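You operate a simulated robot arm through the tools that you are given. There is no shell and no other tool. Be economical: measure what you need, move in short steps, check, and stop when the job is done.

You run a simulated two-armed robot. Do the job below in one go: nothing can be reset, and whatever is moved stays where it is left.

JOB
Pick up the blue cone with one hand, pass it to the other hand and put it on the top of the pale table. Open the drawer of the raddle bench, take the grey hook from the inside of the raddle bench drawer and leave it in the small teal tub and shut the drawer again. Pull the right green drawer open. Any order will do. Set down upright: blue cone.

Only the result counts: the job must be done as asked and must still hold three seconds after the hand-in. Knocking over, shifting, dropping, spilling or breaking anything else fails it.

ROBOT AND FRAMES
Two 7-joint arms with two-finger parallel grippers on one trunk, on a base that drives. Base frame: it is fixed to the floor where the robot stands at the start and does not move with it; the origin is under the middle of the robot, x ahead of it, y to its left, z up. Lengths are in m, angles in degrees, forces in N, time in s.
The left shoulder is at the start at [0.06, 0.189, 0.978], the right one opposite. With the tool pointing down near the work surface each hand reaches from about 0.1 to 0.6 m from the robot's upright axis, wherever it stands, measured 20 degrees to its own side. Places, roughly: drawer of the raddle bench [-0.3, -5, 0.7]; grey hook (5x3x9 cm) [-0.3, -5, 0.7]; right green drawer [5.7, 1.9, 0.7]; small teal tub (39x22x10 cm) [-1.9, -5.5, 0.6]; top of the pale table [-1.7, 1.8, 0.8]. Payload 3.43 kg a hand.
The tool frame of a hand sits at the grasp point between the pads (the TCP): z along the fingers, y along the line on which they close. The tips reach 0.03 m beyond it. The gripper opens to 0.094 m. The fingers are 0.028 m wide and 0.01 m thick; the gripper's body (0.05 by 0.096 m) begins 0.055 m behind the TCP.
Orientation is that of the tool frame in the base frame, as a unit quaternion [w, x, y, z]. With the fingers straight down and closing along the base's y, the tool's x points along the base's -x, its y along +y and its z along -z.

CONTROLS
- The arms move only by the tool drive_tool. It takes "left_series", "right_series" or both (then of equal length, played together; a hand with none holds still); each is one flat list of numbers, 6 for each row, row after row: the shift along the tool's x, y, z in units of 20 mm (1.0 is 20 mm), then the turn, a rotation vector about the tool's x, y, z in units of 5 degrees (1.0 is 5 degrees). In form: [x, y, z, ax, ay, az, x, y, z, ax, ay, az, ...]. A call has 1 to 20 rows; each row shifts and turns the commanded pose from where the row before left it, along the tool's axes as they then stand. "left_gripper" and "right_gripper" are, for a hand that has rows, the finger opening in m, from 0 to 0.094, set as the call begins (left out, the last holds). A call with a number of a shift or a turn outside -1 to 1 is refused whole. A row lasts 0.2 s, in which the tool goes at most 0.05 m and 8.6 degrees; a call with a longer step from one row to the next is refused whole, and so is a gripper value outside its range. Where a pose cannot be reached the arm comes as near as it can. A force on the tool above 40 N (or 10 N above the force at the start of the call, whichever is more), or a blocked arm, ends the call early, and 0.2 s more pass. The fingers move at their own pace (about 0.153 m/s each) and stop on an object; they squeeze with about 25 N. The grip force told is the motor's: it shows also when the fingers shut on nothing. Time passes only in rows, and 0.2 s behind the last, so rows that do not move let the fingers close. The reply holds the time, the measured pose of the TCP, the force on the tool along the base axes, the opening and the grip force, in the units named above and with some noise, with the torque about the TCP (base axes, N m) and any sound that the robot's microphone picked up.
- Cameras (640 x 400 px; columns grow to the right, rows downward): "scene" is now at [0.0021, -0.0308, 1.5145]; the picture's right is [-0.44, -0.90, 0.00], its down [-0.77, 0.37, -0.52] and it looks along [0.47, -0.23, -0.85] (base axes); focal length 270 px, centre (320, 200). "left" rides on the left gripper at [0.076, -0.014, -0.103] in its tool frame; the picture's right is [0.18, 0.98, 0.00], its down [-0.75, 0.14, -0.64] and it looks along [-0.63, 0.12, 0.77] (tool axes); focal length 243 px, centre (320, 200). "right" rides on the right gripper at [0.076, 0.014, -0.103] in its tool frame; the picture's right is [-0.18, 0.98, 0.00], its down [-0.75, -0.14, -0.64] and it looks along [-0.63, -0.12, 0.77] (tool axes); focal length 243 px, centre (320, 200). There is no depth. A picture from a camera that has moved, and an enlarged one, comes with that camera's place and axes in the base frame and with its lens.
- capture(camera): a new picture of that camera. The clock stands still meanwhile.
- lift_body(by): slides the trunk up (or, below 0, down) by that many m; the arms and the scene camera ride with it, the base frame stays. It gives what a move gives, with no picture.
- base_move(legs): drives the robot by 1 to 6 legs, each [ahead, left, turn to the left] in m, m and degrees, along the robot's own axes; the way and the turn of a leg run together, so that a leg with both is an arc; at most 1.5 m and 180 degrees a leg. The arms and the cameras ride along, it lands a little off, and it stops where it bumps. It gives what a move gives.
- head_to(pan, tilt): turns the head with the scene camera to pan (to the left, within 86 degrees either way) and tilt (down, from -29 to 69), counted from straight ahead of the robot. It gives what a move gives.
- inspect(camera, box): a new picture of the part [left, top, right, bottom] of that camera's present view, enlarged. The clock stands still meanwhile.
- job_done(): hands the job in; it is judged then, once.

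Go step by step. Nothing tells you exact positions but the pictures and the camera data: compare them with the known pose of the tool, close in by small moves and look again before you grip or let go. The budget is 165 turns and 138 pictures, counting those below and the enlarged ones. Unless the task says otherwise, let go and move clear before handing in.

The tools are called after "Emit:" as a command line: name --argument value ..., lists and objects as JSON in quotes. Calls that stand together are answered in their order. drive_tool: Moves the arms, as the interface text tells. Its arguments: {"type":"object","properties":{"left_series":{"type":"array"},"left_gripper":{"type":"number"},"right_series":{"type":"array"},"right_gripper":{"type":"number"}},"required":[]} The other tools are called the same way: lift_body (by) slides the trunk up or down; base_move (legs) drives the base; head_to (pan, tilt) turns the head that bears the scene camera; capture (camera) takes a picture; inspect (camera, box) takes an enlarged picture of a part of a camera's view; job_done () hands the job in.

At the start:

```text
time: 0.0
left_tcp_pos: [0.4123, -0.0319, 0.8403]
left_tool_rot: [0.0, 0.0, 1.0, 0.0]
left_contact_force: [0.1, 0.5, -0.1]
left_wrist_torque: [0.0, 0.03, 0.02]
left_grip_width: 0.0939
left_grip_force: 0.1
right_tcp_pos: [0.2798, -0.3044, 0.8124]
right_tool_rot: [0.0, 0.0, 1.0, 0.0]
right_contact_force: [-0.5, 0.0, 0.3]
right_wrist_torque: [0.02, -0.02, -0.02]
right_grip_width: 0.094
right_grip_force: 0.1
trunk travel left (down, up): [-0.65, 0.34]
robot x, y, heading: [-0.001, 0.0019, 0.1]
head pan, tilt: [-26.0, 58.7]
```

scene: 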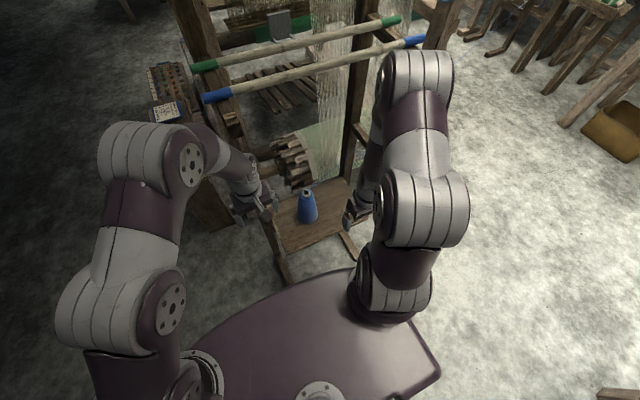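
right: 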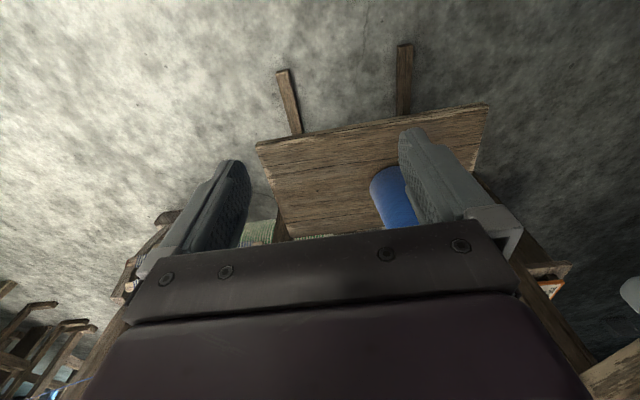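
left: 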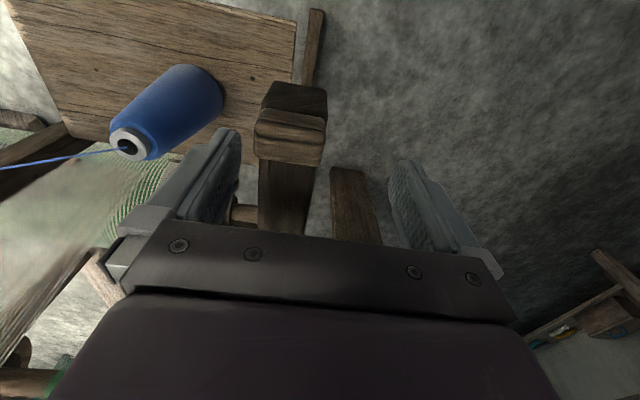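

The blue cone stands on the small bench ahead and to the right, at about (0.50, -0.22). I'll look closer before moving.

Emit:
inspect --camera "scene" --box '[220, 120, 420, 280]'

Emit:
inspect --camera "right" --box '[220, 60, 540, 260]'

```text
2.50 times, centred on (320, 200) of scene
camera zoom: at [0.0021, -0.0308, 1.5145], right [-0.44, -0.9, 0.0], down [-0.77, 0.37, -0.52], along [0.47, -0.23, -0.85], focal length 676 px, centre (320, 200)
```

zoom: 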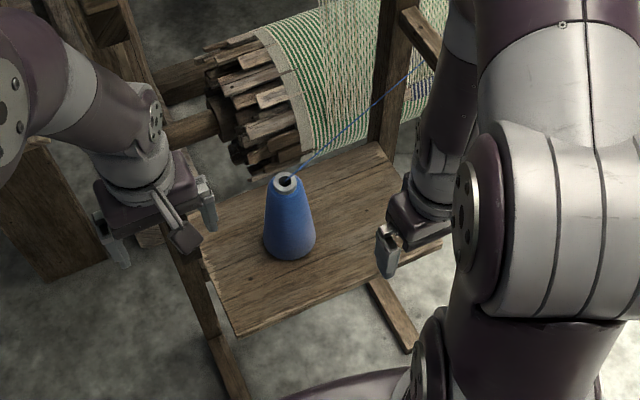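

```text
2.00 times, centred on (380, 160) of right
camera zoom: at [0.2024, -0.2896, 0.916], right [0.18, 0.98, 0.0], down [0.75, -0.14, 0.64], along [0.63, -0.12, -0.77], focal length 485 px, centre (200, 280)
```

zoom: 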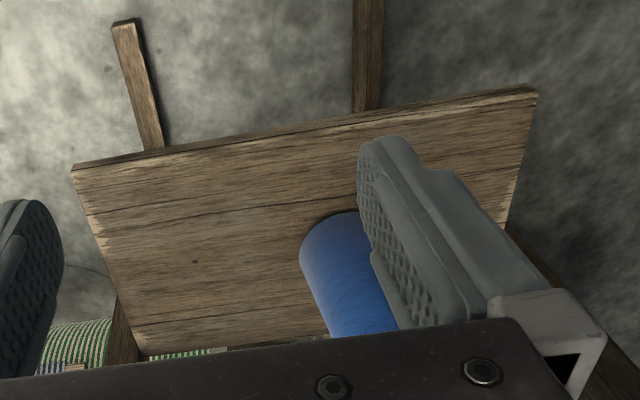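

The cone is upright, about 17.5 cm tall, and 4 cm wide at the top and 8.5 cm at the base. I'll put the right hand above it and move the left hand aside.

Emit:
drive_tool --right_series '[-0.92, 0.356, 0, 0, 0, 0, -0.92, 0.356, 0, 0, 0, 0, -0.92, 0.356, 0, 0, 0, 0, -0.92, 0.356, 0, 0, 0, 0, -0.92, 0.356, 0, 0, 0, 0, -0.92, 0.356, 0, 0, 0, 0, -0.92, 0.356, 0, 0, 0, 0, -0.92, 0.356, 0, 0, 0, 0, -0.92, 0.356, 0, 0, 0, 0, -0.92, 0.356, 0, 0, 0, 0, -0.92, 0.356, 0, 0, 0, 0, -0.92, 0.356, 0, 0, 0, 0, 0, 0, 0, 0, 0, 0]' --left_series '[0, 0.4, 0, 0, 0, 0, 0, 0.4, 0, 0, 0, 0, 0, 0.4, 0, 0, 0, 0, 0, 0.4, 0, 0, 0, 0, 0, 0.4, 0, 0, 0, 0, 0, 0.4, 0, 0, 0, 0, 0, 0.4, 0, 0, 0, 0, 0, 0.4, 0, 0, 0, 0, 0, 0.4, 0, 0, 0, 0, 0, 0.4, 0, 0, 0, 0, 0, 0.4, 0, 0, 0, 0, 0, 0.4, 0, 0, 0, 0, 0, 0, 0, 0, 0, 0]'

Emit:
capture --camera "right"

Emit:
inspect --camera "scene" --box '[220, 120, 420, 280]'

```text
time: 0.9
left_tcp_pos: [0.4125, -0.0161, 0.841]
left_tool_rot: [0.003, 0.002, 1.0, -0.002]
left_contact_force: [-2.3, -35.0, -15.7]
left_wrist_torque: [1.0, -0.33, 0.23]
left_grip_width: 0.0939
left_grip_force: 0.1
right_tcp_pos: [0.3373, -0.2843, 0.8114]
right_tool_rot: [0.0, 0.001, 1.0, 0.001]
right_contact_force: [0.2, -0.1, 0.0]
right_wrist_torque: [-0.03, 0.0, -0.02]
right_grip_width: 0.094
right_grip_force: 0.1
trunk travel left (down, up): [-0.65, 0.34]
robot x, y, heading: [0.0018, -0.0035, -0.2]
head pan, tilt: [-26.0, 58.7]
stopped in row 4 (left hand): the force on the tool passed its limit (the readings are from after the stop); the commanded pose is now the measured one
```

```text
132 pictures are left
camera right: at [0.2601, -0.271, 0.9155], right [0.19, 0.98, 0.0], down [0.75, -0.14, 0.64], along [0.63, -0.12, -0.77], focal length 243 px, centre (320, 200)
```

right: 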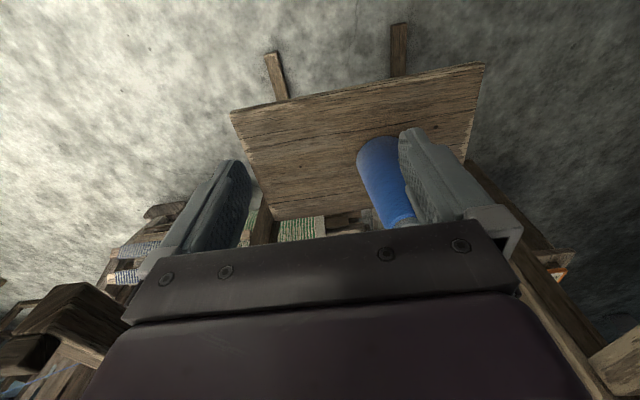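

```text
2.50 times, centred on (320, 200) of scene
camera zoom: at [0.0034, -0.0354, 1.5141], right [-0.44, -0.9, 0.0], down [-0.77, 0.38, -0.52], along [0.47, -0.23, -0.86], focal length 676 px, centre (320, 200)
```

zoom: 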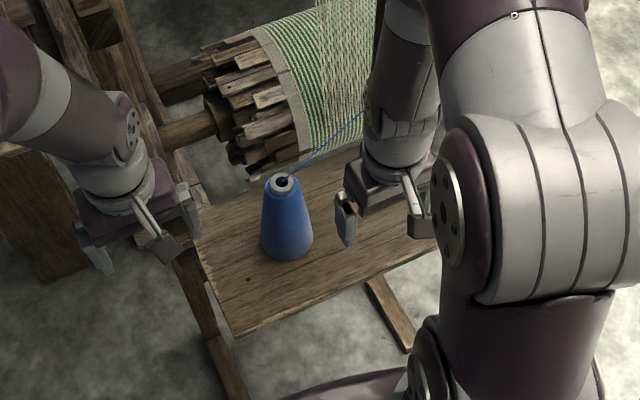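

The left hand bumped a loom post on its left. I'll back it off, raise it clear and take a look.

Emit:
drive_tool --left_series '[0, -0.8, 0, 0, 0, 0, 0.6, 0, -0.5, 0, 0, 0, 1, 0, -0.5, 0, 0, 0, 1, 0, -0.5, 0, 0, 0, 1, 0, -0.5, 0, 0, 0, 1, 0, -0.5, 0, 0, 0, 1, 0, -0.5, 0, 0, 0, 1, 0, -0.5, 0, 0, 0]'

Emit:
capture --camera "left"

Emit:
capture --camera "scene"

```text
time: 2.7
left_tcp_pos: [0.2781, -0.0249, 0.912]
left_tool_rot: [0.002, 0.002, 1.0, -0.002]
left_contact_force: [0.4, -0.5, -0.1]
left_wrist_torque: [0.0, 0.03, 0.0]
left_grip_width: 0.094
left_grip_force: 0.1
right_tcp_pos: [0.3358, -0.2814, 0.8126]
right_tool_rot: [0.001, 0.001, 1.0, 0.001]
right_contact_force: [-1.5, -0.6, 0.6]
right_wrist_torque: [0.01, 0.01, -0.01]
right_grip_width: 0.0938
right_grip_force: 0.1
trunk travel left (down, up): [-0.65, 0.34]
robot x, y, heading: [-0.0026, -0.0031, -0.1]
head pan, tilt: [-26.0, 58.7]
```

```text
130 pictures are left
camera left: at [0.2033, -0.039, 1.0137], right [-0.18, 0.98, 0.0], down [0.75, 0.14, 0.64], along [0.63, 0.11, -0.76], focal length 243 px, centre (320, 200)
```

left: 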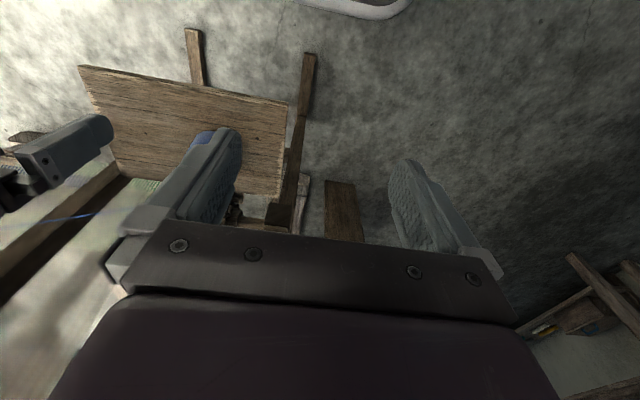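

```text
129 pictures are left
camera scene: at [0.001, -0.0312, 1.5145], right [-0.44, -0.9, 0.0], down [-0.77, 0.38, -0.52], along [0.47, -0.23, -0.85], focal length 270 px, centre (320, 200)
```

scene: 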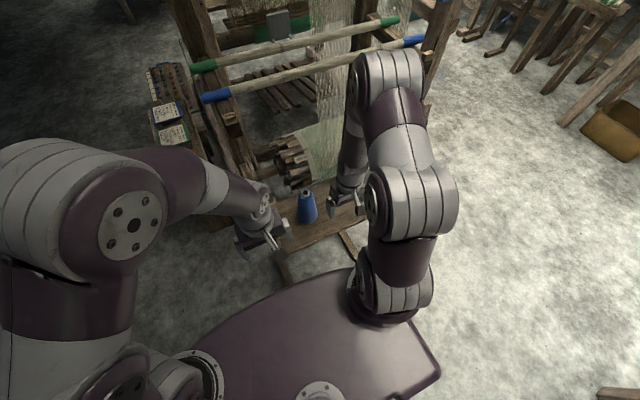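

The left hand is clear. Now the right hand goes above the cone.

Emit:
drive_tool --right_series '[-0.918, 0.347, 0, 0, 0, 0, -0.918, 0.347, 0, 0, 0, 0, -0.918, 0.347, 0, 0, 0, 0, -0.918, 0.347, 0, 0, 0, 0, -0.918, 0.347, 0, 0, 0, 0, -0.918, 0.347, 0, 0, 0, 0, -0.918, 0.347, 0, 0, 0, 0, -0.918, 0.347, 0, 0, 0, 0, -0.918, 0.347, 0, 0, 0, 0, 0, 0, 0, 0, 0, 0]'

Emit:
capture --camera "right"

Emit:
inspect --camera "scene" --box '[220, 120, 420, 280]'

```text
time: 4.9
left_tcp_pos: [0.2793, -0.025, 0.9113]
left_tool_rot: [0.002, 0.001, 1.0, -0.002]
left_contact_force: [0.8, 0.9, 0.1]
left_wrist_torque: [0.01, 0.02, -0.01]
left_grip_width: 0.094
left_grip_force: 0.0
right_tcp_pos: [0.5026, -0.2206, 0.8109]
right_tool_rot: [0.001, 0.001, 1.0, 0.0]
right_contact_force: [0.3, 0.1, -0.6]
right_wrist_torque: [0.01, 0.01, -0.01]
right_grip_width: 0.0942
right_grip_force: 0.1
trunk travel left (down, up): [-0.65, 0.34]
robot x, y, heading: [0.0001, 0.001, -0.2]
head pan, tilt: [-26.0, 58.7]
```

```text
128 pictures are left
camera right: at [0.4265, -0.2064, 0.9161], right [0.19, 0.98, 0.0], down [0.75, -0.14, 0.64], along [0.63, -0.12, -0.77], focal length 243 px, centre (320, 200)
```

right: 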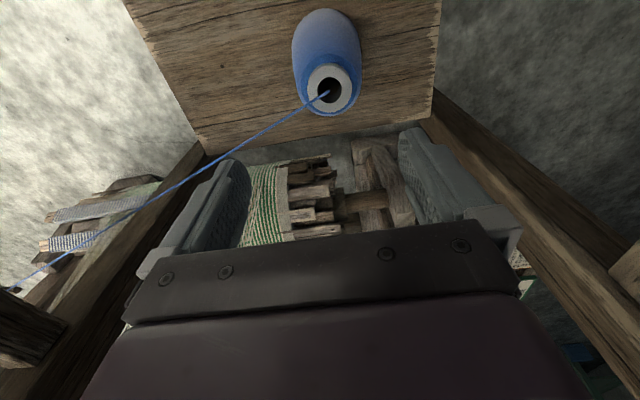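

```text
2.50 times, centred on (320, 200) of scene
camera zoom: at [0.0015, -0.0315, 1.5145], right [-0.44, -0.9, 0.0], down [-0.77, 0.38, -0.52], along [0.47, -0.23, -0.85], focal length 676 px, centre (320, 200)
```

zoom: 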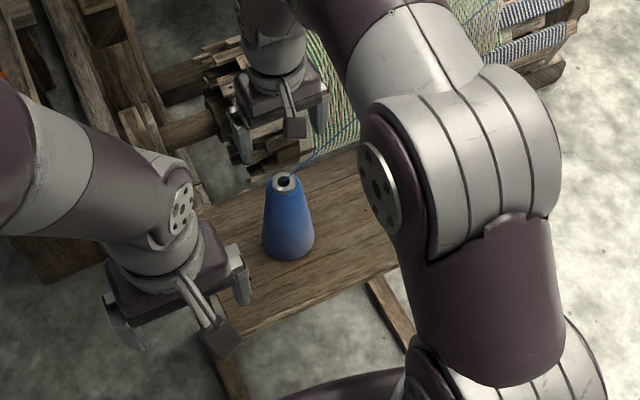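

Combining the two views puts the cone top at (0.472, -0.209, 0.745). I'll move over it and come down part way.

Emit:
drive_tool --right_series '[0.76, 0.29, 0, 0, 0, 0, 0.76, 0.29, 0, 0, 0, 0, 0, 0, 0.7, 0, 0, 0, 0, 0, 0.7, 0, 0, 0, 0, 0, 0, 0, 0, 0]'

Emit:
capture --camera "right"

Emit:
inspect --camera "scene" --box '[220, 120, 420, 280]'

```text
time: 6.1
left_tcp_pos: [0.2797, -0.0244, 0.9103]
left_tool_rot: [0.001, 0.002, 1.0, -0.001]
left_contact_force: [-0.4, 0.4, -0.5]
left_wrist_torque: [-0.02, 0.01, -0.02]
left_grip_width: 0.0941
left_grip_force: 0.0
right_tcp_pos: [0.4727, -0.2086, 0.7847]
right_tool_rot: [0.0, 0.001, 1.0, 0.0]
right_contact_force: [0.9, 0.7, 0.2]
right_wrist_torque: [0.0, 0.01, 0.03]
right_grip_width: 0.0939
right_grip_force: 0.0
trunk travel left (down, up): [-0.65, 0.34]
robot x, y, heading: [0.0014, 0.0005, -0.1]
head pan, tilt: [-26.0, 58.7]
```

```text
126 pictures are left
camera right: at [0.3955, -0.1949, 0.8876], right [0.19, 0.98, 0.0], down [0.75, -0.14, 0.64], along [0.63, -0.12, -0.77], focal length 243 px, centre (320, 200)
```

right: 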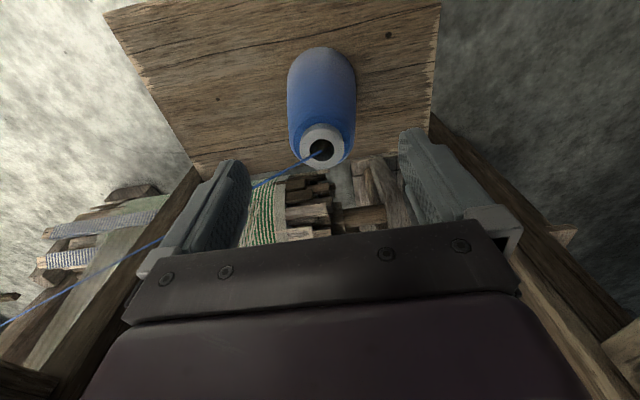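

```text
2.50 times, centred on (320, 200) of scene
camera zoom: at [0.0019, -0.0314, 1.5145], right [-0.44, -0.9, 0.0], down [-0.77, 0.38, -0.52], along [0.47, -0.23, -0.85], focal length 676 px, centre (320, 200)
```

zoom: 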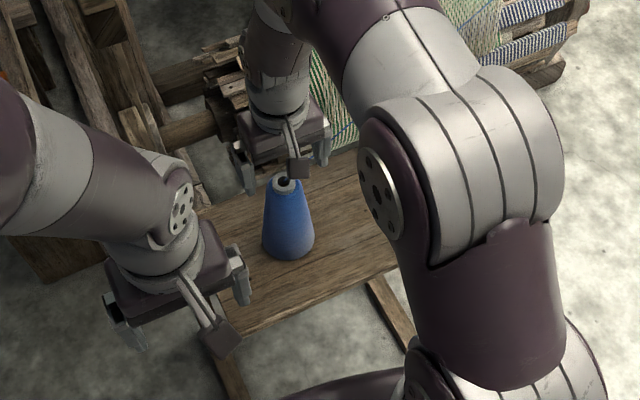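

The cone top is confirmed at (0.4745, -0.209, 0.74). I'll go down to TCP z 0.70 and close.

Emit:
drive_tool --right_series '[-0.1, 0, 0.85, 0, 0, 0, 0, 0, 0.85, 0, 0, 0, 0, 0, 0.85, 0, 0, 0, 0, 0, 0.85, 0, 0, 0, 0, 0, 0.8, 0, 0, 0, 0, 0, 0, 0, 0, 0]'

Emit:
capture --camera "right"

Emit:
inspect --camera "scene" --box '[260, 150, 360, 230]'

```text
time: 7.5
left_tcp_pos: [0.2793, -0.0261, 0.912]
left_tool_rot: [0.001, 0.002, 1.0, -0.001]
left_contact_force: [-0.3, -0.3, -0.5]
left_wrist_torque: [0.02, 0.02, -0.03]
left_grip_width: 0.0939
left_grip_force: 0.2
right_tcp_pos: [0.4745, -0.2077, 0.701]
right_tool_rot: [0.0, 0.001, 1.0, 0.0]
right_contact_force: [0.5, -0.7, 0.1]
right_wrist_torque: [-0.01, 0.03, -0.02]
right_grip_width: 0.0941
right_grip_force: 0.0
trunk travel left (down, up): [-0.65, 0.34]
robot x, y, heading: [-0.0043, 0.004, -0.1]
head pan, tilt: [-26.0, 58.7]
```

```text
124 pictures are left
camera right: at [0.3975, -0.1939, 0.8041], right [0.19, 0.98, 0.0], down [0.75, -0.14, 0.64], along [0.63, -0.12, -0.77], focal length 243 px, centre (320, 200)
```

right: 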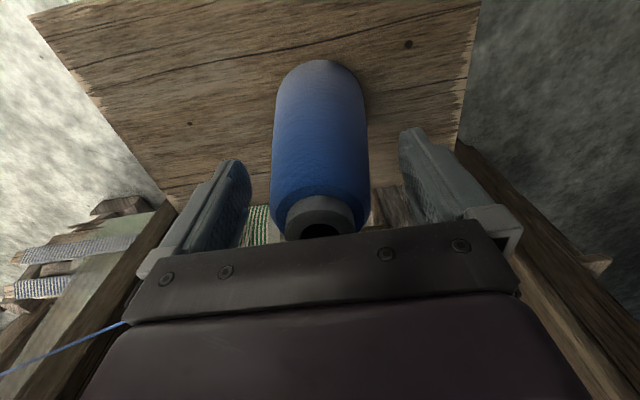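

```text
5.00 times, centred on (310, 190) of scene
camera zoom: at [0.0018, -0.0314, 1.5145], right [-0.44, -0.9, 0.0], down [-0.77, 0.38, -0.52], along [0.47, -0.23, -0.85], focal length 1352 px, centre (370, 250)
```

zoom: 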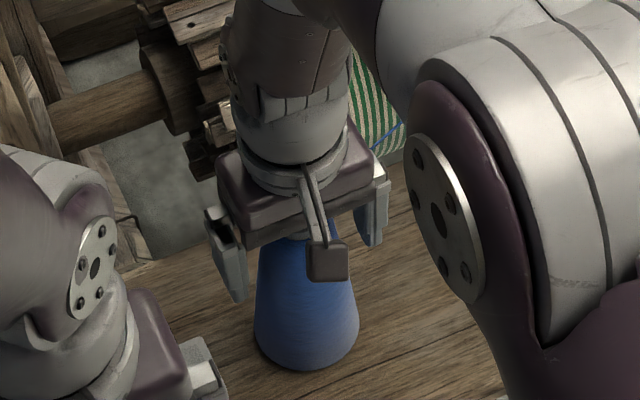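

The fingers straddle the cone top, so I'll close.

Emit:
drive_tool --right_series '[0, 0, 0, 0, 0, 0, 0, 0, 0, 0, 0, 0, 0, 0, 0, 0, 0, 0, 0, 0, 0, 0, 0, 0]' --right_gripper 0.02

Emit:
drive_tool --right_series '[0, 0, -0.5, 0, 0, 0, 0, 0, -1, 0, 0, 0, 0, 0, -1, 0, 0, 0, 0, 0, -1, 0, 0, 0]'

Emit:
capture --camera "right"

Emit:
capture --camera "scene"

```text
time: 8.5
left_tcp_pos: [0.279, -0.0249, 0.9105]
left_tool_rot: [0.001, 0.001, 1.0, -0.002]
left_contact_force: [0.3, 0.4, 1.0]
left_wrist_torque: [0.01, 0.02, 0.02]
left_grip_width: 0.0941
left_grip_force: 0.0
right_tcp_pos: [0.4743, -0.2081, 0.6997]
right_tool_rot: [0.002, 0.001, 1.0, 0.001]
right_contact_force: [1.3, -2.7, 2.6]
right_wrist_torque: [-0.12, -0.11, -0.02]
right_grip_width: 0.0562
right_grip_force: 24.6
trunk travel left (down, up): [-0.65, 0.34]
robot x, y, heading: [0.0027, -0.0017, -0.0]
head pan, tilt: [-26.0, 58.7]
```

```text
time: 9.5
left_tcp_pos: [0.2785, -0.0261, 0.911]
left_tool_rot: [0.002, 0.001, 1.0, -0.002]
left_contact_force: [0.3, -0.1, -0.2]
left_wrist_torque: [0.01, -0.01, 0.01]
left_grip_width: 0.0942
left_grip_force: 0.1
right_tcp_pos: [0.4746, -0.2091, 0.7707]
right_tool_rot: [0.0, 0.001, 1.0, 0.0]
right_contact_force: [-0.2, 0.3, -2.4]
right_wrist_torque: [-0.01, 0.0, -0.02]
right_grip_width: 0.0558
right_grip_force: 24.6
trunk travel left (down, up): [-0.65, 0.34]
robot x, y, heading: [-0.0017, 0.0008, -0.0]
head pan, tilt: [-26.0, 58.7]
```

```text
122 pictures are left
camera right: at [0.3966, -0.195, 0.8759], right [0.19, 0.98, 0.0], down [0.75, -0.14, 0.64], along [0.63, -0.12, -0.77], focal length 243 px, centre (320, 200)
```

right: 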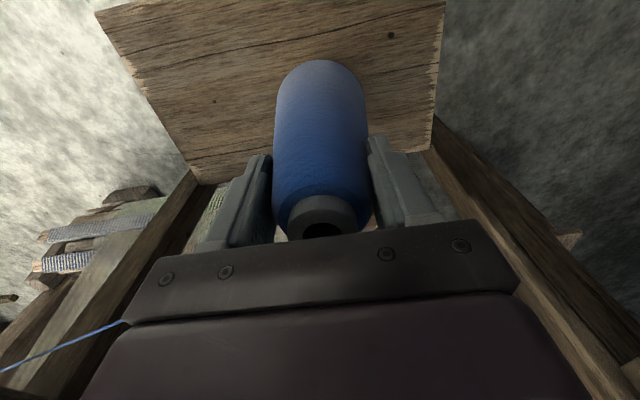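

```text
121 pictures are left
camera scene: at [0.0017, -0.0314, 1.5145], right [-0.44, -0.9, 0.0], down [-0.77, 0.38, -0.52], along [0.47, -0.23, -0.85], focal length 270 px, centre (320, 200)
```

scene: 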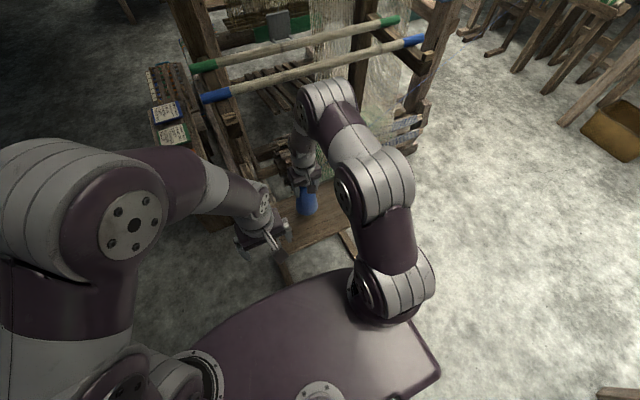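

The cone is held and lifted, and weighs about 2.4 N. I'll draw it back toward me and up, then look around for free floor.

Emit:
drive_tool --right_series '[0.9, -0.3, -0.6, 0, 0, 0, 0.9, -0.3, -0.6, 0, 0, 0, 0.9, -0.3, -0.6, 0, 0, 0, 0.9, -0.3, -0.6, 0, 0, 0, 0.9, -0.3, -0.6, 0, 0, 0, 0.9, -0.3, -0.6, 0, 0, 0, 0.9, -0.3, -0.6, 0, 0, 0, 0, 0, 0, 0, 0, 0]'

Emit:
head_to --pan 85 --tilt 25

Emit:
capture --camera "scene"

Emit:
head_to --pan -85 --tilt 25

Emit:
capture --camera "scene"

Emit:
head_to --pan 0 --tilt 30

Emit:
capture --camera "scene"

```text
time: 11.3
left_tcp_pos: [0.2801, -0.026, 0.9102]
left_tool_rot: [0.002, 0.002, 1.0, -0.002]
left_contact_force: [-0.1, 0.0, 0.0]
left_wrist_torque: [-0.01, -0.02, -0.01]
left_grip_width: 0.0939
left_grip_force: 0.1
right_tcp_pos: [0.3485, -0.2513, 0.8558]
right_tool_rot: [0.0, 0.0, 1.0, 0.0]
right_contact_force: [0.8, 0.1, -2.6]
right_wrist_torque: [-0.03, -0.03, 0.0]
right_grip_width: 0.0561
right_grip_force: 24.8
trunk travel left (down, up): [-0.65, 0.34]
robot x, y, heading: [-0.0006, -0.0018, -0.3]
head pan, tilt: [-26.0, 58.7]
```

```text
time: 13.2
left_tcp_pos: [0.2803, -0.0252, 0.9101]
left_tool_rot: [0.001, 0.001, 1.0, -0.002]
left_contact_force: [-0.3, 0.6, 0.1]
left_wrist_torque: [-0.01, 0.01, 0.0]
left_grip_width: 0.0939
left_grip_force: 0.1
right_tcp_pos: [0.3471, -0.2506, 0.8548]
right_tool_rot: [0.0, 0.001, 1.0, 0.0]
right_contact_force: [0.0, -1.1, -2.6]
right_wrist_torque: [-0.02, 0.02, 0.02]
right_grip_width: 0.0561
right_grip_force: 24.9
trunk travel left (down, up): [-0.65, 0.34]
robot x, y, heading: [-0.001, 0.0022, -0.3]
head pan, tilt: [85.0, 25.0]
```

```text
120 pictures are left
camera scene: at [-0.0507, 0.0901, 1.563], right [1.0, -0.09, 0.0], down [-0.04, -0.42, -0.91], along [0.08, 0.9, -0.42], focal length 270 px, centre (320, 200)
```

scene: 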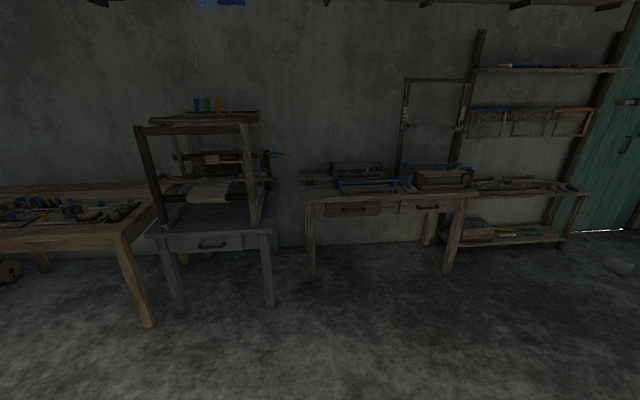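

```text
time: 15.8
left_tcp_pos: [0.28, -0.0257, 0.911]
left_tool_rot: [0.002, 0.002, 1.0, -0.002]
left_contact_force: [-0.3, -0.9, -0.7]
left_wrist_torque: [0.0, 0.02, 0.0]
left_grip_width: 0.0939
left_grip_force: 0.0
right_tcp_pos: [0.3472, -0.2501, 0.8531]
right_tool_rot: [0.0, 0.001, 1.0, 0.0]
right_contact_force: [-0.1, -0.3, -2.6]
right_wrist_torque: [0.01, 0.0, 0.0]
right_grip_width: 0.0565
right_grip_force: 25.0
trunk travel left (down, up): [-0.65, 0.34]
robot x, y, heading: [-0.0009, 0.0016, -0.4]
head pan, tilt: [-85.0, 25.0]
```

```text
119 pictures are left
camera scene: at [-0.0511, -0.0934, 1.563], right [-1.0, -0.09, 0.0], down [-0.04, 0.42, -0.91], along [0.08, -0.9, -0.42], focal length 270 px, centre (320, 200)
```

scene: 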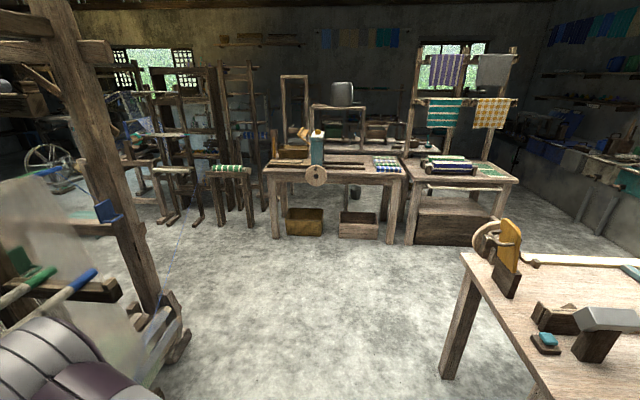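

```text
time: 17.3
left_tcp_pos: [0.2802, -0.0268, 0.9114]
left_tool_rot: [0.002, 0.001, 1.0, -0.002]
left_contact_force: [-0.4, -0.7, 0.9]
left_wrist_torque: [0.01, 0.03, 0.01]
left_grip_width: 0.0938
left_grip_force: 0.0
right_tcp_pos: [0.349, -0.2494, 0.8539]
right_tool_rot: [0.0, 0.0, 1.0, 0.0]
right_contact_force: [0.1, -0.7, -2.4]
right_wrist_torque: [-0.01, 0.01, -0.04]
right_grip_width: 0.0565
right_grip_force: 25.1
trunk travel left (down, up): [-0.65, 0.34]
robot x, y, heading: [0.0027, 0.0004, 0.0]
head pan, tilt: [0.0, 30.0]
```

```text
118 pictures are left
camera scene: at [0.0314, -0.0019, 1.555], right [0.0, -1.0, 0.0], down [-0.5, 0.0, -0.87], along [0.87, 0.0, -0.5], focal length 270 px, centre (320, 200)
```

scene: 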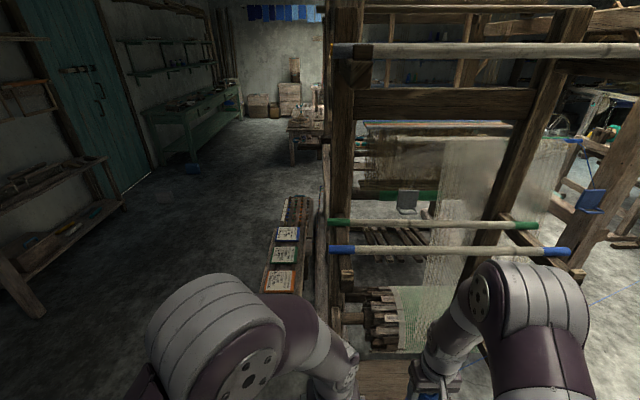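

There is free floor to my left, with the furniture along the left wall. I'll back away from the loom, then turn left toward the pale table.

Emit:
base_move --legs '[[-0.4, 0, 0], [0, 0, 90]]'

Emit:
head_to --pan 50 --tilt 25

Emit:
capture --camera "scene"

Emit:
capture --camera "right"

```text
time: 20.9
left_tcp_pos: [-0.125, 0.0319, 0.9121]
left_tool_rot: [0.001, -0.078, 0.997, -0.003]
left_contact_force: [0.7, 0.2, 0.1]
left_wrist_torque: [-0.01, 0.04, 0.0]
left_grip_width: 0.0941
left_grip_force: 0.0
right_tcp_pos: [-0.0227, -0.1794, 0.8534]
right_tool_rot: [-0.001, -0.08, 0.997, -0.001]
right_contact_force: [-0.2, 1.1, -2.4]
right_wrist_torque: [-0.07, 0.04, -0.02]
right_grip_width: 0.0565
right_grip_force: 25.2
trunk travel left (down, up): [-0.65, 0.34]
robot x, y, heading: [-0.4093, 0.0084, 8.9]
head pan, tilt: [0.0, 30.0]
stopped in leg 2: the robot was blocked; the commanded pose is now the measured one
```

```text
time: 22.1
left_tcp_pos: [-0.1254, 0.0294, 0.9105]
left_tool_rot: [0.002, -0.078, 0.997, -0.001]
left_contact_force: [-0.1, -0.2, 0.5]
left_wrist_torque: [-0.02, -0.01, 0.0]
left_grip_width: 0.0941
left_grip_force: 0.0
right_tcp_pos: [-0.0219, -0.1813, 0.8544]
right_tool_rot: [0.0, -0.079, 0.997, 0.0]
right_contact_force: [-0.4, -0.6, -2.7]
right_wrist_torque: [-0.01, -0.02, -0.02]
right_grip_width: 0.0565
right_grip_force: 25.3
trunk travel left (down, up): [-0.65, 0.34]
robot x, y, heading: [-0.409, 0.0092, 8.8]
head pan, tilt: [50.0, 25.0]
```

```text
117 pictures are left
camera scene: at [-0.4159, 0.0791, 1.563], right [0.86, -0.52, 0.0], down [-0.22, -0.36, -0.91], along [0.47, 0.78, -0.42], focal length 270 px, centre (320, 200)
```

scene: 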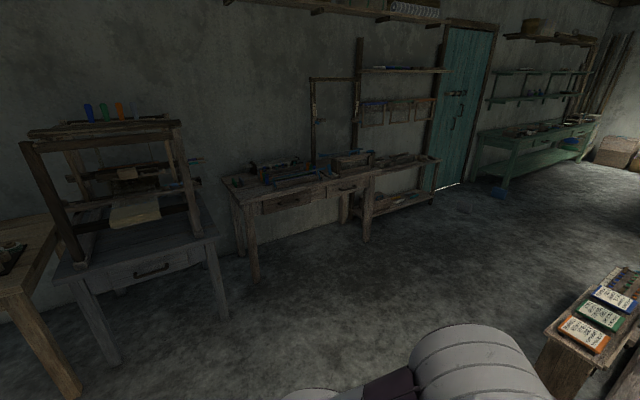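

```text
116 pictures are left
camera right: at [-0.1008, -0.1783, 0.9581], right [0.03, 1.0, 0.0], down [0.77, -0.02, 0.64], along [0.64, -0.02, -0.77], focal length 243 px, centre (320, 200)
```

right: 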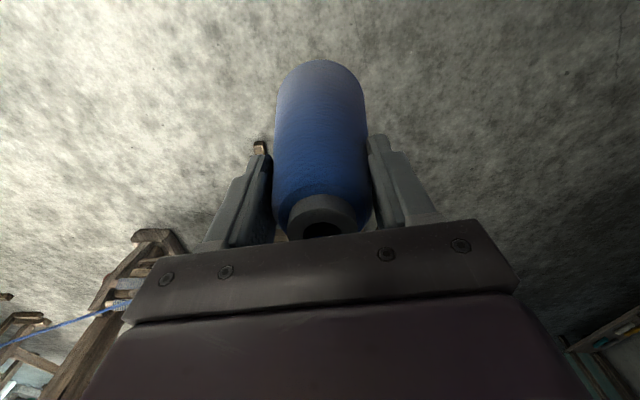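

The turn was blocked by something, so I'll look right and left at the floor near the base.

Emit:
head_to --pan -86 --tilt 50

Emit:
capture --camera "scene"

Emit:
head_to --pan 86 --tilt 50

Emit:
capture --camera "scene"

```text
time: 24.3
left_tcp_pos: [-0.1248, 0.0297, 0.9105]
left_tool_rot: [0.002, -0.077, 0.997, -0.001]
left_contact_force: [-0.4, -0.8, 0.4]
left_wrist_torque: [0.03, 0.01, -0.06]
left_grip_width: 0.0937
left_grip_force: 0.0
right_tcp_pos: [-0.023, -0.1813, 0.8538]
right_tool_rot: [0.0, -0.079, 0.997, 0.0]
right_contact_force: [-0.5, -0.3, -2.2]
right_wrist_torque: [-0.01, 0.02, 0.0]
right_grip_width: 0.0563
right_grip_force: 25.1
trunk travel left (down, up): [-0.65, 0.34]
robot x, y, heading: [-0.4051, 0.0121, 9.0]
head pan, tilt: [-85.9, 50.0]
```

```text
115 pictures are left
camera scene: at [-0.446, -0.0746, 1.5255], right [-0.97, -0.23, 0.0], down [-0.17, 0.75, -0.64], along [0.14, -0.63, -0.77], focal length 270 px, centre (320, 200)
```

scene: 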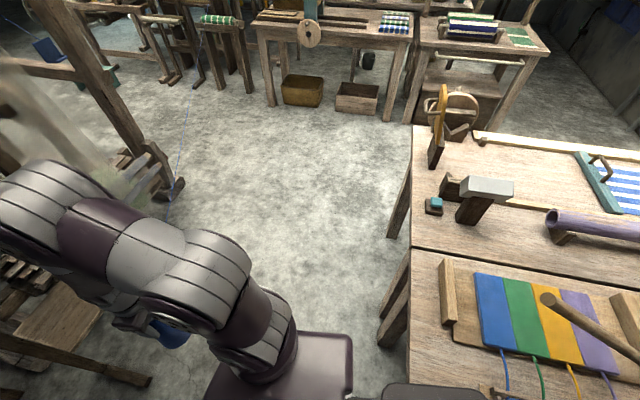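

```text
time: 26.9
left_tcp_pos: [-0.1253, 0.0294, 0.9116]
left_tool_rot: [0.002, -0.077, 0.997, -0.002]
left_contact_force: [0.8, 0.0, -0.9]
left_wrist_torque: [-0.02, -0.02, -0.02]
left_grip_width: 0.0939
left_grip_force: 0.0
right_tcp_pos: [-0.0222, -0.1797, 0.8534]
right_tool_rot: [0.001, -0.078, 0.997, 0.0]
right_contact_force: [0.5, -0.4, -2.8]
right_wrist_torque: [0.03, 0.01, -0.02]
right_grip_width: 0.0562
right_grip_force: 25.2
trunk travel left (down, up): [-0.65, 0.34]
robot x, y, heading: [-0.4039, 0.0105, 8.9]
head pan, tilt: [85.9, 50.0]
```

```text
114 pictures are left
camera scene: at [-0.47, 0.0771, 1.5256], right [1.0, 0.09, 0.0], down [0.07, -0.76, -0.64], along [-0.06, 0.64, -0.77], focal length 270 px, centre (320, 200)
```

scene: 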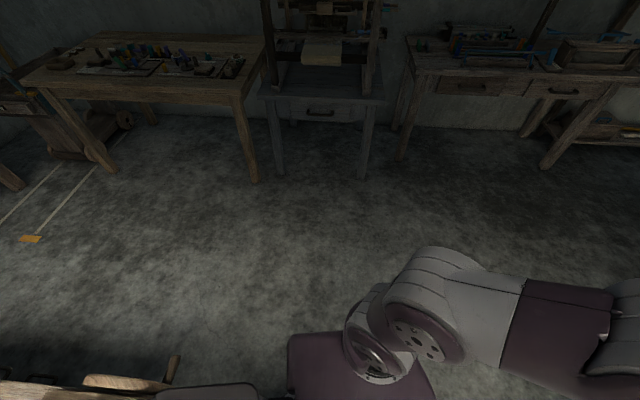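

A table stands right behind me and blocked the turn. I'll go forward a little, strafe left to open floor, then turn.

Emit:
base_move --legs '[[0.18, 0, 0], [0, 0.55, 0], [0, 0, 81]]'

Emit:
head_to --pan 60 --tilt 30

Emit:
capture --camera "scene"

Emit:
head_to --pan 0 --tilt 45

Emit:
capture --camera "scene"

```text
time: 34.6
left_tcp_pos: [-0.2778, 0.8586, 0.9112]
left_tool_rot: [0.002, -0.701, 0.713, -0.001]
left_contact_force: [0.6, -0.4, 0.7]
left_wrist_torque: [0.0, -0.01, 0.0]
left_grip_width: 0.0939
left_grip_force: 0.0
right_tcp_pos: [-0.0531, 0.9232, 0.8534]
right_tool_rot: [0.001, -0.702, 0.712, -0.001]
right_contact_force: [-0.2, -0.1, -3.0]
right_wrist_torque: [0.01, 0.0, 0.0]
right_grip_width: 0.0566
right_grip_force: 25.0
trunk travel left (down, up): [-0.65, 0.34]
robot x, y, heading: [-0.3063, 0.5797, 89.2]
head pan, tilt: [85.9, 50.0]
```

```text
time: 35.5
left_tcp_pos: [-0.2771, 0.8587, 0.9108]
left_tool_rot: [0.002, -0.702, 0.712, 0.0]
left_contact_force: [-0.1, -0.2, -0.9]
left_wrist_torque: [-0.01, 0.0, -0.01]
left_grip_width: 0.094
left_grip_force: 0.0
right_tcp_pos: [-0.0524, 0.9238, 0.8541]
right_tool_rot: [-0.001, -0.702, 0.712, 0.001]
right_contact_force: [0.5, -0.8, -3.5]
right_wrist_torque: [-0.03, 0.01, -0.01]
right_grip_width: 0.0561
right_grip_force: 25.3
trunk travel left (down, up): [-0.65, 0.34]
robot x, y, heading: [-0.3047, 0.5776, 89.1]
head pan, tilt: [60.0, 30.0]
```

```text
113 pictures are left
camera scene: at [-0.3836, 0.5639, 1.555], right [0.51, 0.86, 0.0], down [0.43, -0.26, -0.87], along [-0.74, 0.44, -0.5], focal length 270 px, centre (320, 200)
```

scene: 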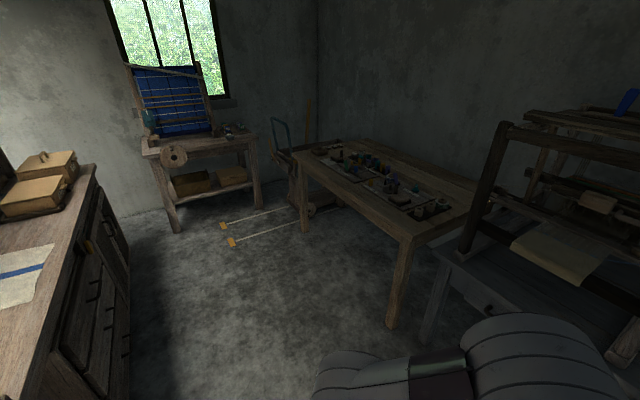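

```text
time: 36.8
left_tcp_pos: [-0.2783, 0.8588, 0.9121]
left_tool_rot: [0.003, -0.701, 0.713, -0.001]
left_contact_force: [0.7, 0.4, 0.1]
left_wrist_torque: [0.02, 0.01, 0.0]
left_grip_width: 0.0941
left_grip_force: 0.0
right_tcp_pos: [-0.052, 0.9237, 0.8534]
right_tool_rot: [0.0, -0.702, 0.712, 0.0]
right_contact_force: [-0.9, 0.2, -2.9]
right_wrist_torque: [-0.01, -0.02, -0.01]
right_grip_width: 0.0561
right_grip_force: 25.1
trunk travel left (down, up): [-0.65, 0.34]
robot x, y, heading: [-0.3059, 0.5784, 89.0]
head pan, tilt: [0.0, 45.0]
```

```text
112 pictures are left
camera scene: at [-0.3048, 0.599, 1.5325], right [1.0, -0.01, 0.0], down [-0.01, -0.71, -0.71], along [0.01, 0.71, -0.71], focal length 270 px, centre (320, 200)
```

scene: 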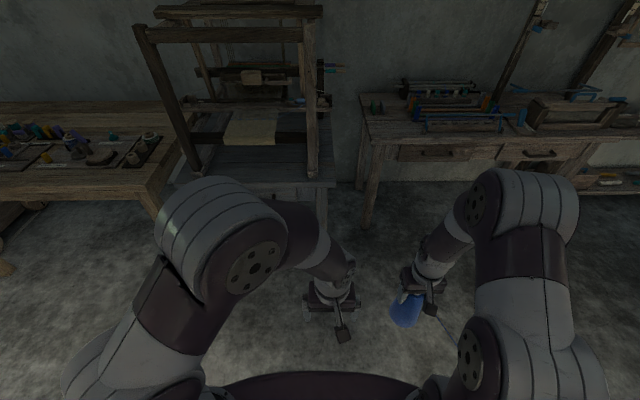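

I'm on open floor facing the left wall, with the pale table ahead to the left. For the handover, the left hand moves forward and turns to point forward and slightly right, pitched 30° down.

Emit:
drive_tool --left_series '[-0.944, 0.433, 0, 0, 0, 0, -0.944, 0.433, 0, 0, 0, 0, -0.944, 0.433, 0, 0, 0, 0, -0.944, 0.433, 0, 0, 0, 0, -0.944, 0.433, 0, 0, 0, 0, -0.944, 0.433, 0, 0, 0, 0, -0.944, 0.433, 0, 0, 0, 0, -0.944, 0.433, 0, 0, 0, 0, -0.944, 0.433, 0, 0, 0, 0, 0, 0, 0, 0, 0, 1, 0, 0, 0, 0, 0, 1, 0, 0, 0, 0, 0, 1, 0, 0, 0, 0, 0, 1, 0, 0, 0, 0, 0, 1, 0, 0, 0, 0, 0, 1]'

Emit:
drive_tool --left_series '[0, 0, 0, 0, -1, 0, 0, 0, 0, 0, -1, 0, 0, 0, 0, 0, -1, 0, 0, 0, 0, 0, -1, 0, 0, 0, 0, 0, -1, 0, 0, 0, 0, 0, -1, 0, 0, 0, 0, 0, -1, 0, 0, 0, 0, 0, -1, 0, 0, 0, 0, 0, -1, 0, 0, 0, 0, 0, -1, 0, 0, 0, 0, 0, -1, 0, 0, 0, 0, 0, -1, 0, 0, 0, 0, 0, 0, 0]'

Emit:
capture --camera "scene"

Emit:
capture --camera "left"

```text
time: 40.0
left_tcp_pos: [-0.3528, 1.0292, 0.9128]
left_tool_rot: [0.003, -0.493, 0.87, 0.0]
left_contact_force: [0.1, -0.3, -0.3]
left_wrist_torque: [-0.02, -0.02, 0.0]
left_grip_width: 0.094
left_grip_force: 0.0
right_tcp_pos: [-0.0523, 0.9224, 0.8553]
right_tool_rot: [0.0, -0.702, 0.712, -0.001]
right_contact_force: [0.5, -0.7, -3.1]
right_wrist_torque: [-0.02, 0.01, -0.03]
right_grip_width: 0.0563
right_grip_force: 25.4
trunk travel left (down, up): [-0.65, 0.34]
robot x, y, heading: [-0.306, 0.5771, 89.2]
head pan, tilt: [0.0, 45.0]
```

```text
time: 42.8
left_tcp_pos: [-0.3503, 1.0267, 0.9117]
left_tool_rot: [0.421, -0.433, 0.764, 0.227]
left_contact_force: [0.4, -0.3, 1.2]
left_wrist_torque: [0.03, -0.01, 0.02]
left_grip_width: 0.0937
left_grip_force: 0.0
left hand out of reach, approached as far as the arm can: row 8
right_tcp_pos: [-0.0524, 0.9232, 0.8537]
right_tool_rot: [0.0, -0.703, 0.712, 0.0]
right_contact_force: [0.8, 0.2, -2.5]
right_wrist_torque: [-0.01, 0.0, 0.01]
right_grip_width: 0.056
right_grip_force: 25.0
trunk travel left (down, up): [-0.65, 0.34]
robot x, y, heading: [-0.3076, 0.5798, 89.3]
head pan, tilt: [0.0, 45.0]
```

```text
111 pictures are left
camera scene: at [-0.3047, 0.5989, 1.5324], right [1.0, -0.01, 0.0], down [-0.01, -0.71, -0.71], along [0.01, 0.71, -0.71], focal length 270 px, centre (320, 200)
```

scene: 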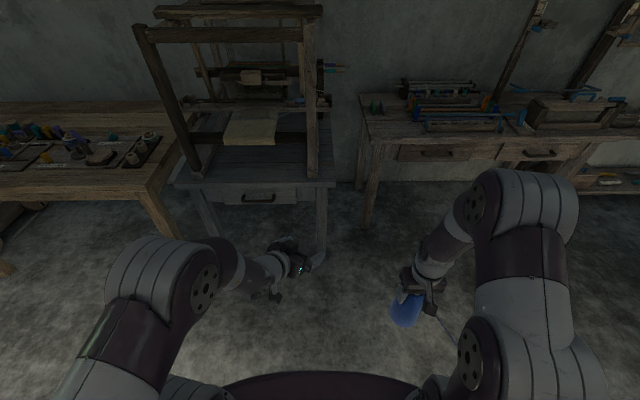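

```text
110 pictures are left
camera left: at [-0.4028, 0.9103, 0.9034], right [-0.89, 0.43, -0.17], down [-0.2, -0.03, 0.98], along [0.41, 0.9, 0.11], focal length 243 px, centre (320, 200)
```

left: 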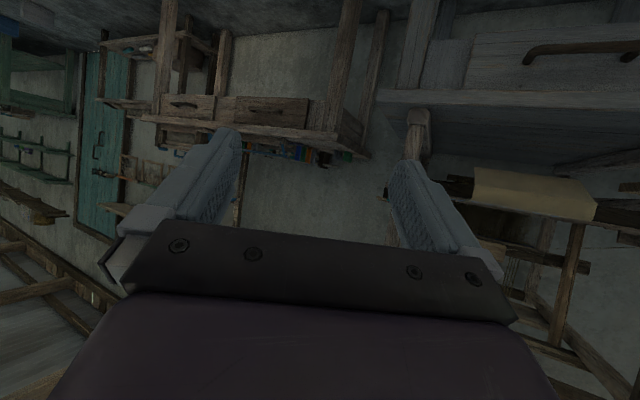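

The left hand points as wanted, pitched about 33° down. I'll back it off slightly and bring the cone in front of it.

Emit:
drive_tool --left_series '[0.67, 0, -0.67, 0, 0, 0, 0.67, 0, -0.67, 0, 0, 0, 0.67, 0, -0.67, 0, 0, 0]'

Emit:
drive_tool --right_series '[-0.98, 0.27, -0.75, 0, 0, 0, -0.98, 0.27, -0.75, 0, 0, 0, -0.98, 0.27, -0.75, 0, 0, 0, -0.98, 0.27, -0.75, 0, 0, 0, -0.98, 0.27, -0.75, 0, 0, 0, -0.98, 0.27, -0.75, 0, 0, 0, -0.98, 0.27, -0.75, 0, 0, 0, -0.98, 0.27, -0.75, 0, 0, 0, 0, 0.92, 0, 0, 0, 0, 0, 0.92, 0, 0, 0, 0, 0, 0.92, 0, 0, 0, 0, 0, 0.92, 0, 0, 0, 0, 0, 0.92, 0, 0, 0, 0, 0, 0.92, 0, 0, 0, 0, 0, 0.92, 0, 0, 0, 0, 0, 0.92, 0, 0, 0, 0, 0, 0.92, 0, 0, 0, 0, 0, 0.92, 0, 0, 0, 0, 0, 0.92, 0, 0, 0, 0, 0, 0.92, 0, 0, 0, 0]'

Emit:
capture --camera "left"

Emit:
capture --camera "scene"

```text
time: 43.6
left_tcp_pos: [-0.3772, 0.9775, 0.8988]
left_tool_rot: [0.422, -0.433, 0.764, 0.226]
left_contact_force: [-0.9, 0.4, 0.3]
left_wrist_torque: [0.0, 0.0, 0.02]
left_grip_width: 0.0941
left_grip_force: 0.0
right_tcp_pos: [-0.0528, 0.9215, 0.8532]
right_tool_rot: [0.0, -0.702, 0.712, 0.0]
right_contact_force: [-1.2, 0.3, -2.8]
right_wrist_torque: [-0.05, 0.0, -0.03]
right_grip_width: 0.0561
right_grip_force: 25.5
trunk travel left (down, up): [-0.65, 0.34]
robot x, y, heading: [-0.3084, 0.5762, 89.1]
head pan, tilt: [0.0, 45.0]
```

```text
time: 47.8
left_tcp_pos: [-0.3784, 0.9795, 0.9003]
left_tool_rot: [0.421, -0.433, 0.764, 0.226]
left_contact_force: [0.2, 0.1, 0.3]
left_wrist_torque: [-0.03, 0.04, 0.0]
left_grip_width: 0.0943
left_grip_force: 0.1
right_tcp_pos: [-0.3114, 1.0731, 0.9638]
right_tool_rot: [0.0, -0.702, 0.712, 0.0]
right_contact_force: [0.0, -0.1, -3.2]
right_wrist_torque: [-0.02, -0.03, 0.02]
right_grip_width: 0.056
right_grip_force: 24.7
right hand out of reach, approached as far as the arm can: row 18, 19, 20
trunk travel left (down, up): [-0.65, 0.34]
robot x, y, heading: [-0.3032, 0.5775, 89.2]
head pan, tilt: [0.0, 45.0]
```

```text
109 pictures are left
camera left: at [-0.4317, 0.8628, 0.8904], right [-0.89, 0.43, -0.17], down [-0.2, -0.03, 0.98], along [0.41, 0.9, 0.11], focal length 243 px, centre (320, 200)
```

left: 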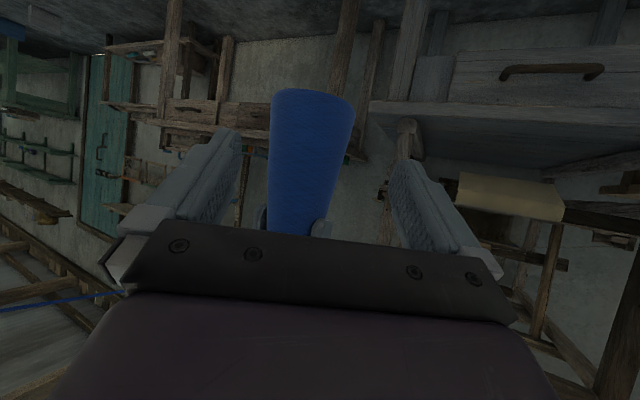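

```text
108 pictures are left
camera scene: at [-0.3055, 0.5991, 1.5324], right [1.0, -0.01, 0.0], down [-0.01, -0.71, -0.71], along [0.01, 0.71, -0.71], focal length 270 px, centre (320, 200)
```

scene: 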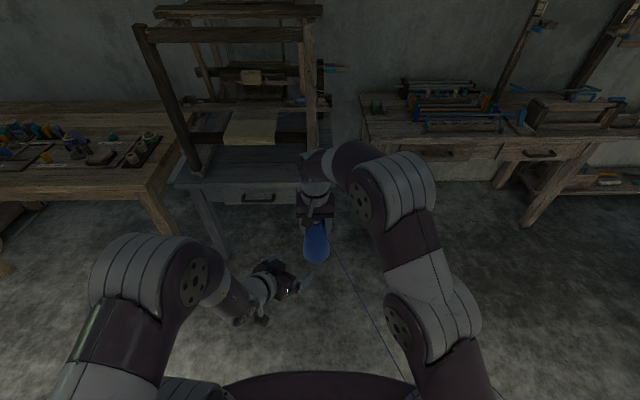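

The cone sits 11.5 cm ahead of the left hand, with its base 14.6 cm below the right TCP. I'll bring the left fingers around it in two steps.

Emit:
drive_tool --left_series '[0.43, -0.21, 0.27, 0, 0, 0, 0.43, -0.21, 0.27, 0, 0, 0, -0.517, 0, 0.803, 0, 0, 0, -0.517, 0, 0.803, 0, 0, 0, -0.517, 0, 0.803, 0, 0, 0, 0, 0, 0, 0, 0, 0]'

Emit:
capture --camera "left"

Emit:
inspect --camera "scene" --box '[220, 160, 380, 300]'

```text
time: 49.2
left_tcp_pos: [-0.3424, 1.026, 0.879]
left_tool_rot: [0.421, -0.433, 0.764, 0.226]
left_contact_force: [0.1, 0.0, -0.6]
left_wrist_torque: [0.02, 0.03, -0.04]
left_grip_width: 0.094
left_grip_force: 0.1
left hand out of reach, approached as far as the arm can: row 2
right_tcp_pos: [-0.3112, 1.0736, 0.9633]
right_tool_rot: [0.0, -0.702, 0.712, 0.0]
right_contact_force: [0.4, -0.8, -3.2]
right_wrist_torque: [0.0, 0.0, 0.02]
right_grip_width: 0.056
right_grip_force: 24.7
trunk travel left (down, up): [-0.65, 0.34]
robot x, y, heading: [-0.3087, 0.5775, 89.4]
head pan, tilt: [0.0, 45.0]
```

```text
107 pictures are left
camera left: at [-0.3953, 0.9108, 0.8707], right [-0.89, 0.43, -0.17], down [-0.2, -0.03, 0.98], along [0.41, 0.9, 0.11], focal length 243 px, centre (320, 200)
```

left: 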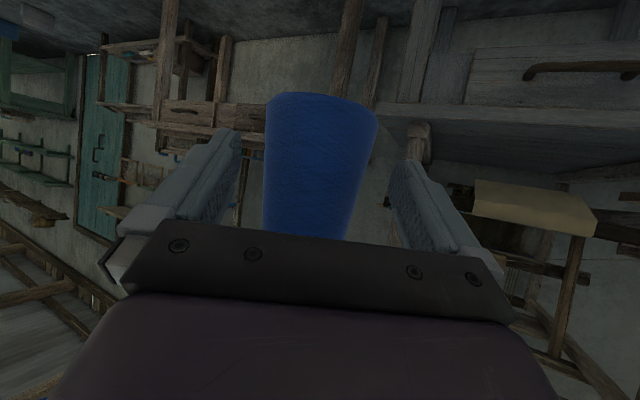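

```text
2.86 times, centred on (300, 230) of scene
camera zoom: at [-0.3052, 0.5988, 1.5324], right [1.0, -0.01, 0.0], down [-0.01, -0.71, -0.71], along [0.01, 0.71, -0.71], focal length 773 px, centre (377, 114)
```

zoom: 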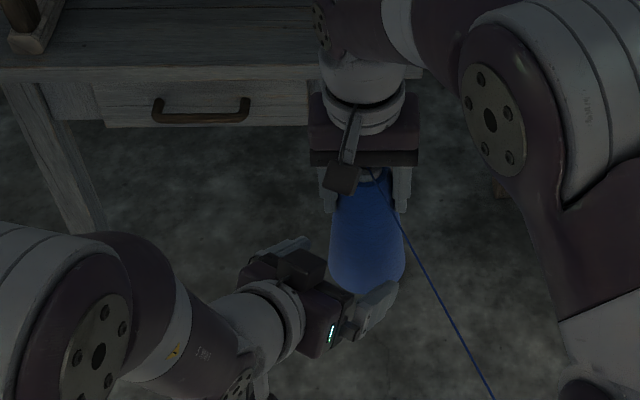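

The cone is centred between the left fingers. I'll advance the last 5.7 cm and close.

Emit:
drive_tool --left_series '[-0.51, -0.03, 0.79, 0, 0, 0, -0.51, -0.03, 0.79, 0, 0, 0, -0.51, -0.03, 0.79, 0, 0, 0, 0, 0, 0, 0, 0, 0]'

Emit:
capture --camera "left"

Emit:
inspect --camera "scene" --box '[220, 160, 380, 300]'

```text
time: 50.4
left_tcp_pos: [-0.3124, 1.0743, 0.8791]
left_tool_rot: [0.42, -0.433, 0.765, 0.225]
left_contact_force: [-0.3, -0.4, 0.6]
left_wrist_torque: [0.16, 0.0, 0.07]
left_grip_width: 0.0942
left_grip_force: 0.1
right_tcp_pos: [-0.3093, 1.0751, 0.9619]
right_tool_rot: [0.003, -0.702, 0.713, 0.003]
right_contact_force: [0.0, 1.8, -3.0]
right_wrist_torque: [0.0, -0.01, -0.04]
right_grip_width: 0.0559
right_grip_force: 25.1
trunk travel left (down, up): [-0.65, 0.34]
robot x, y, heading: [-0.3065, 0.5769, 89.2]
head pan, tilt: [0.0, 45.0]
stopped in row 4 (right hand): the force on the tool passed its limit (the readings are from after the stop); the commanded pose is now the measured one
```

```text
105 pictures are left
camera left: at [-0.3653, 0.9579, 0.8705], right [-0.89, 0.43, -0.17], down [-0.2, -0.02, 0.98], along [0.41, 0.9, 0.11], focal length 243 px, centre (320, 200)
```

left: 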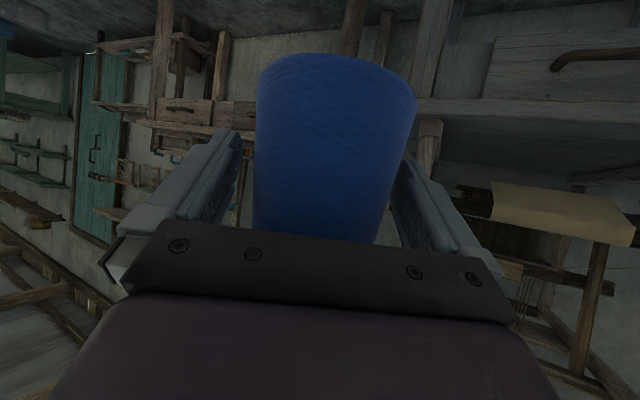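

```text
2.86 times, centred on (300, 230) of scene
camera zoom: at [-0.305, 0.5991, 1.5324], right [1.0, -0.01, 0.0], down [-0.01, -0.71, -0.71], along [0.01, 0.71, -0.71], focal length 773 px, centre (377, 114)
```

zoom: 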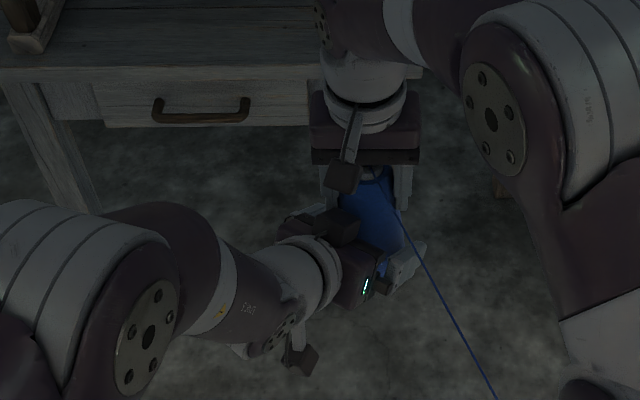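

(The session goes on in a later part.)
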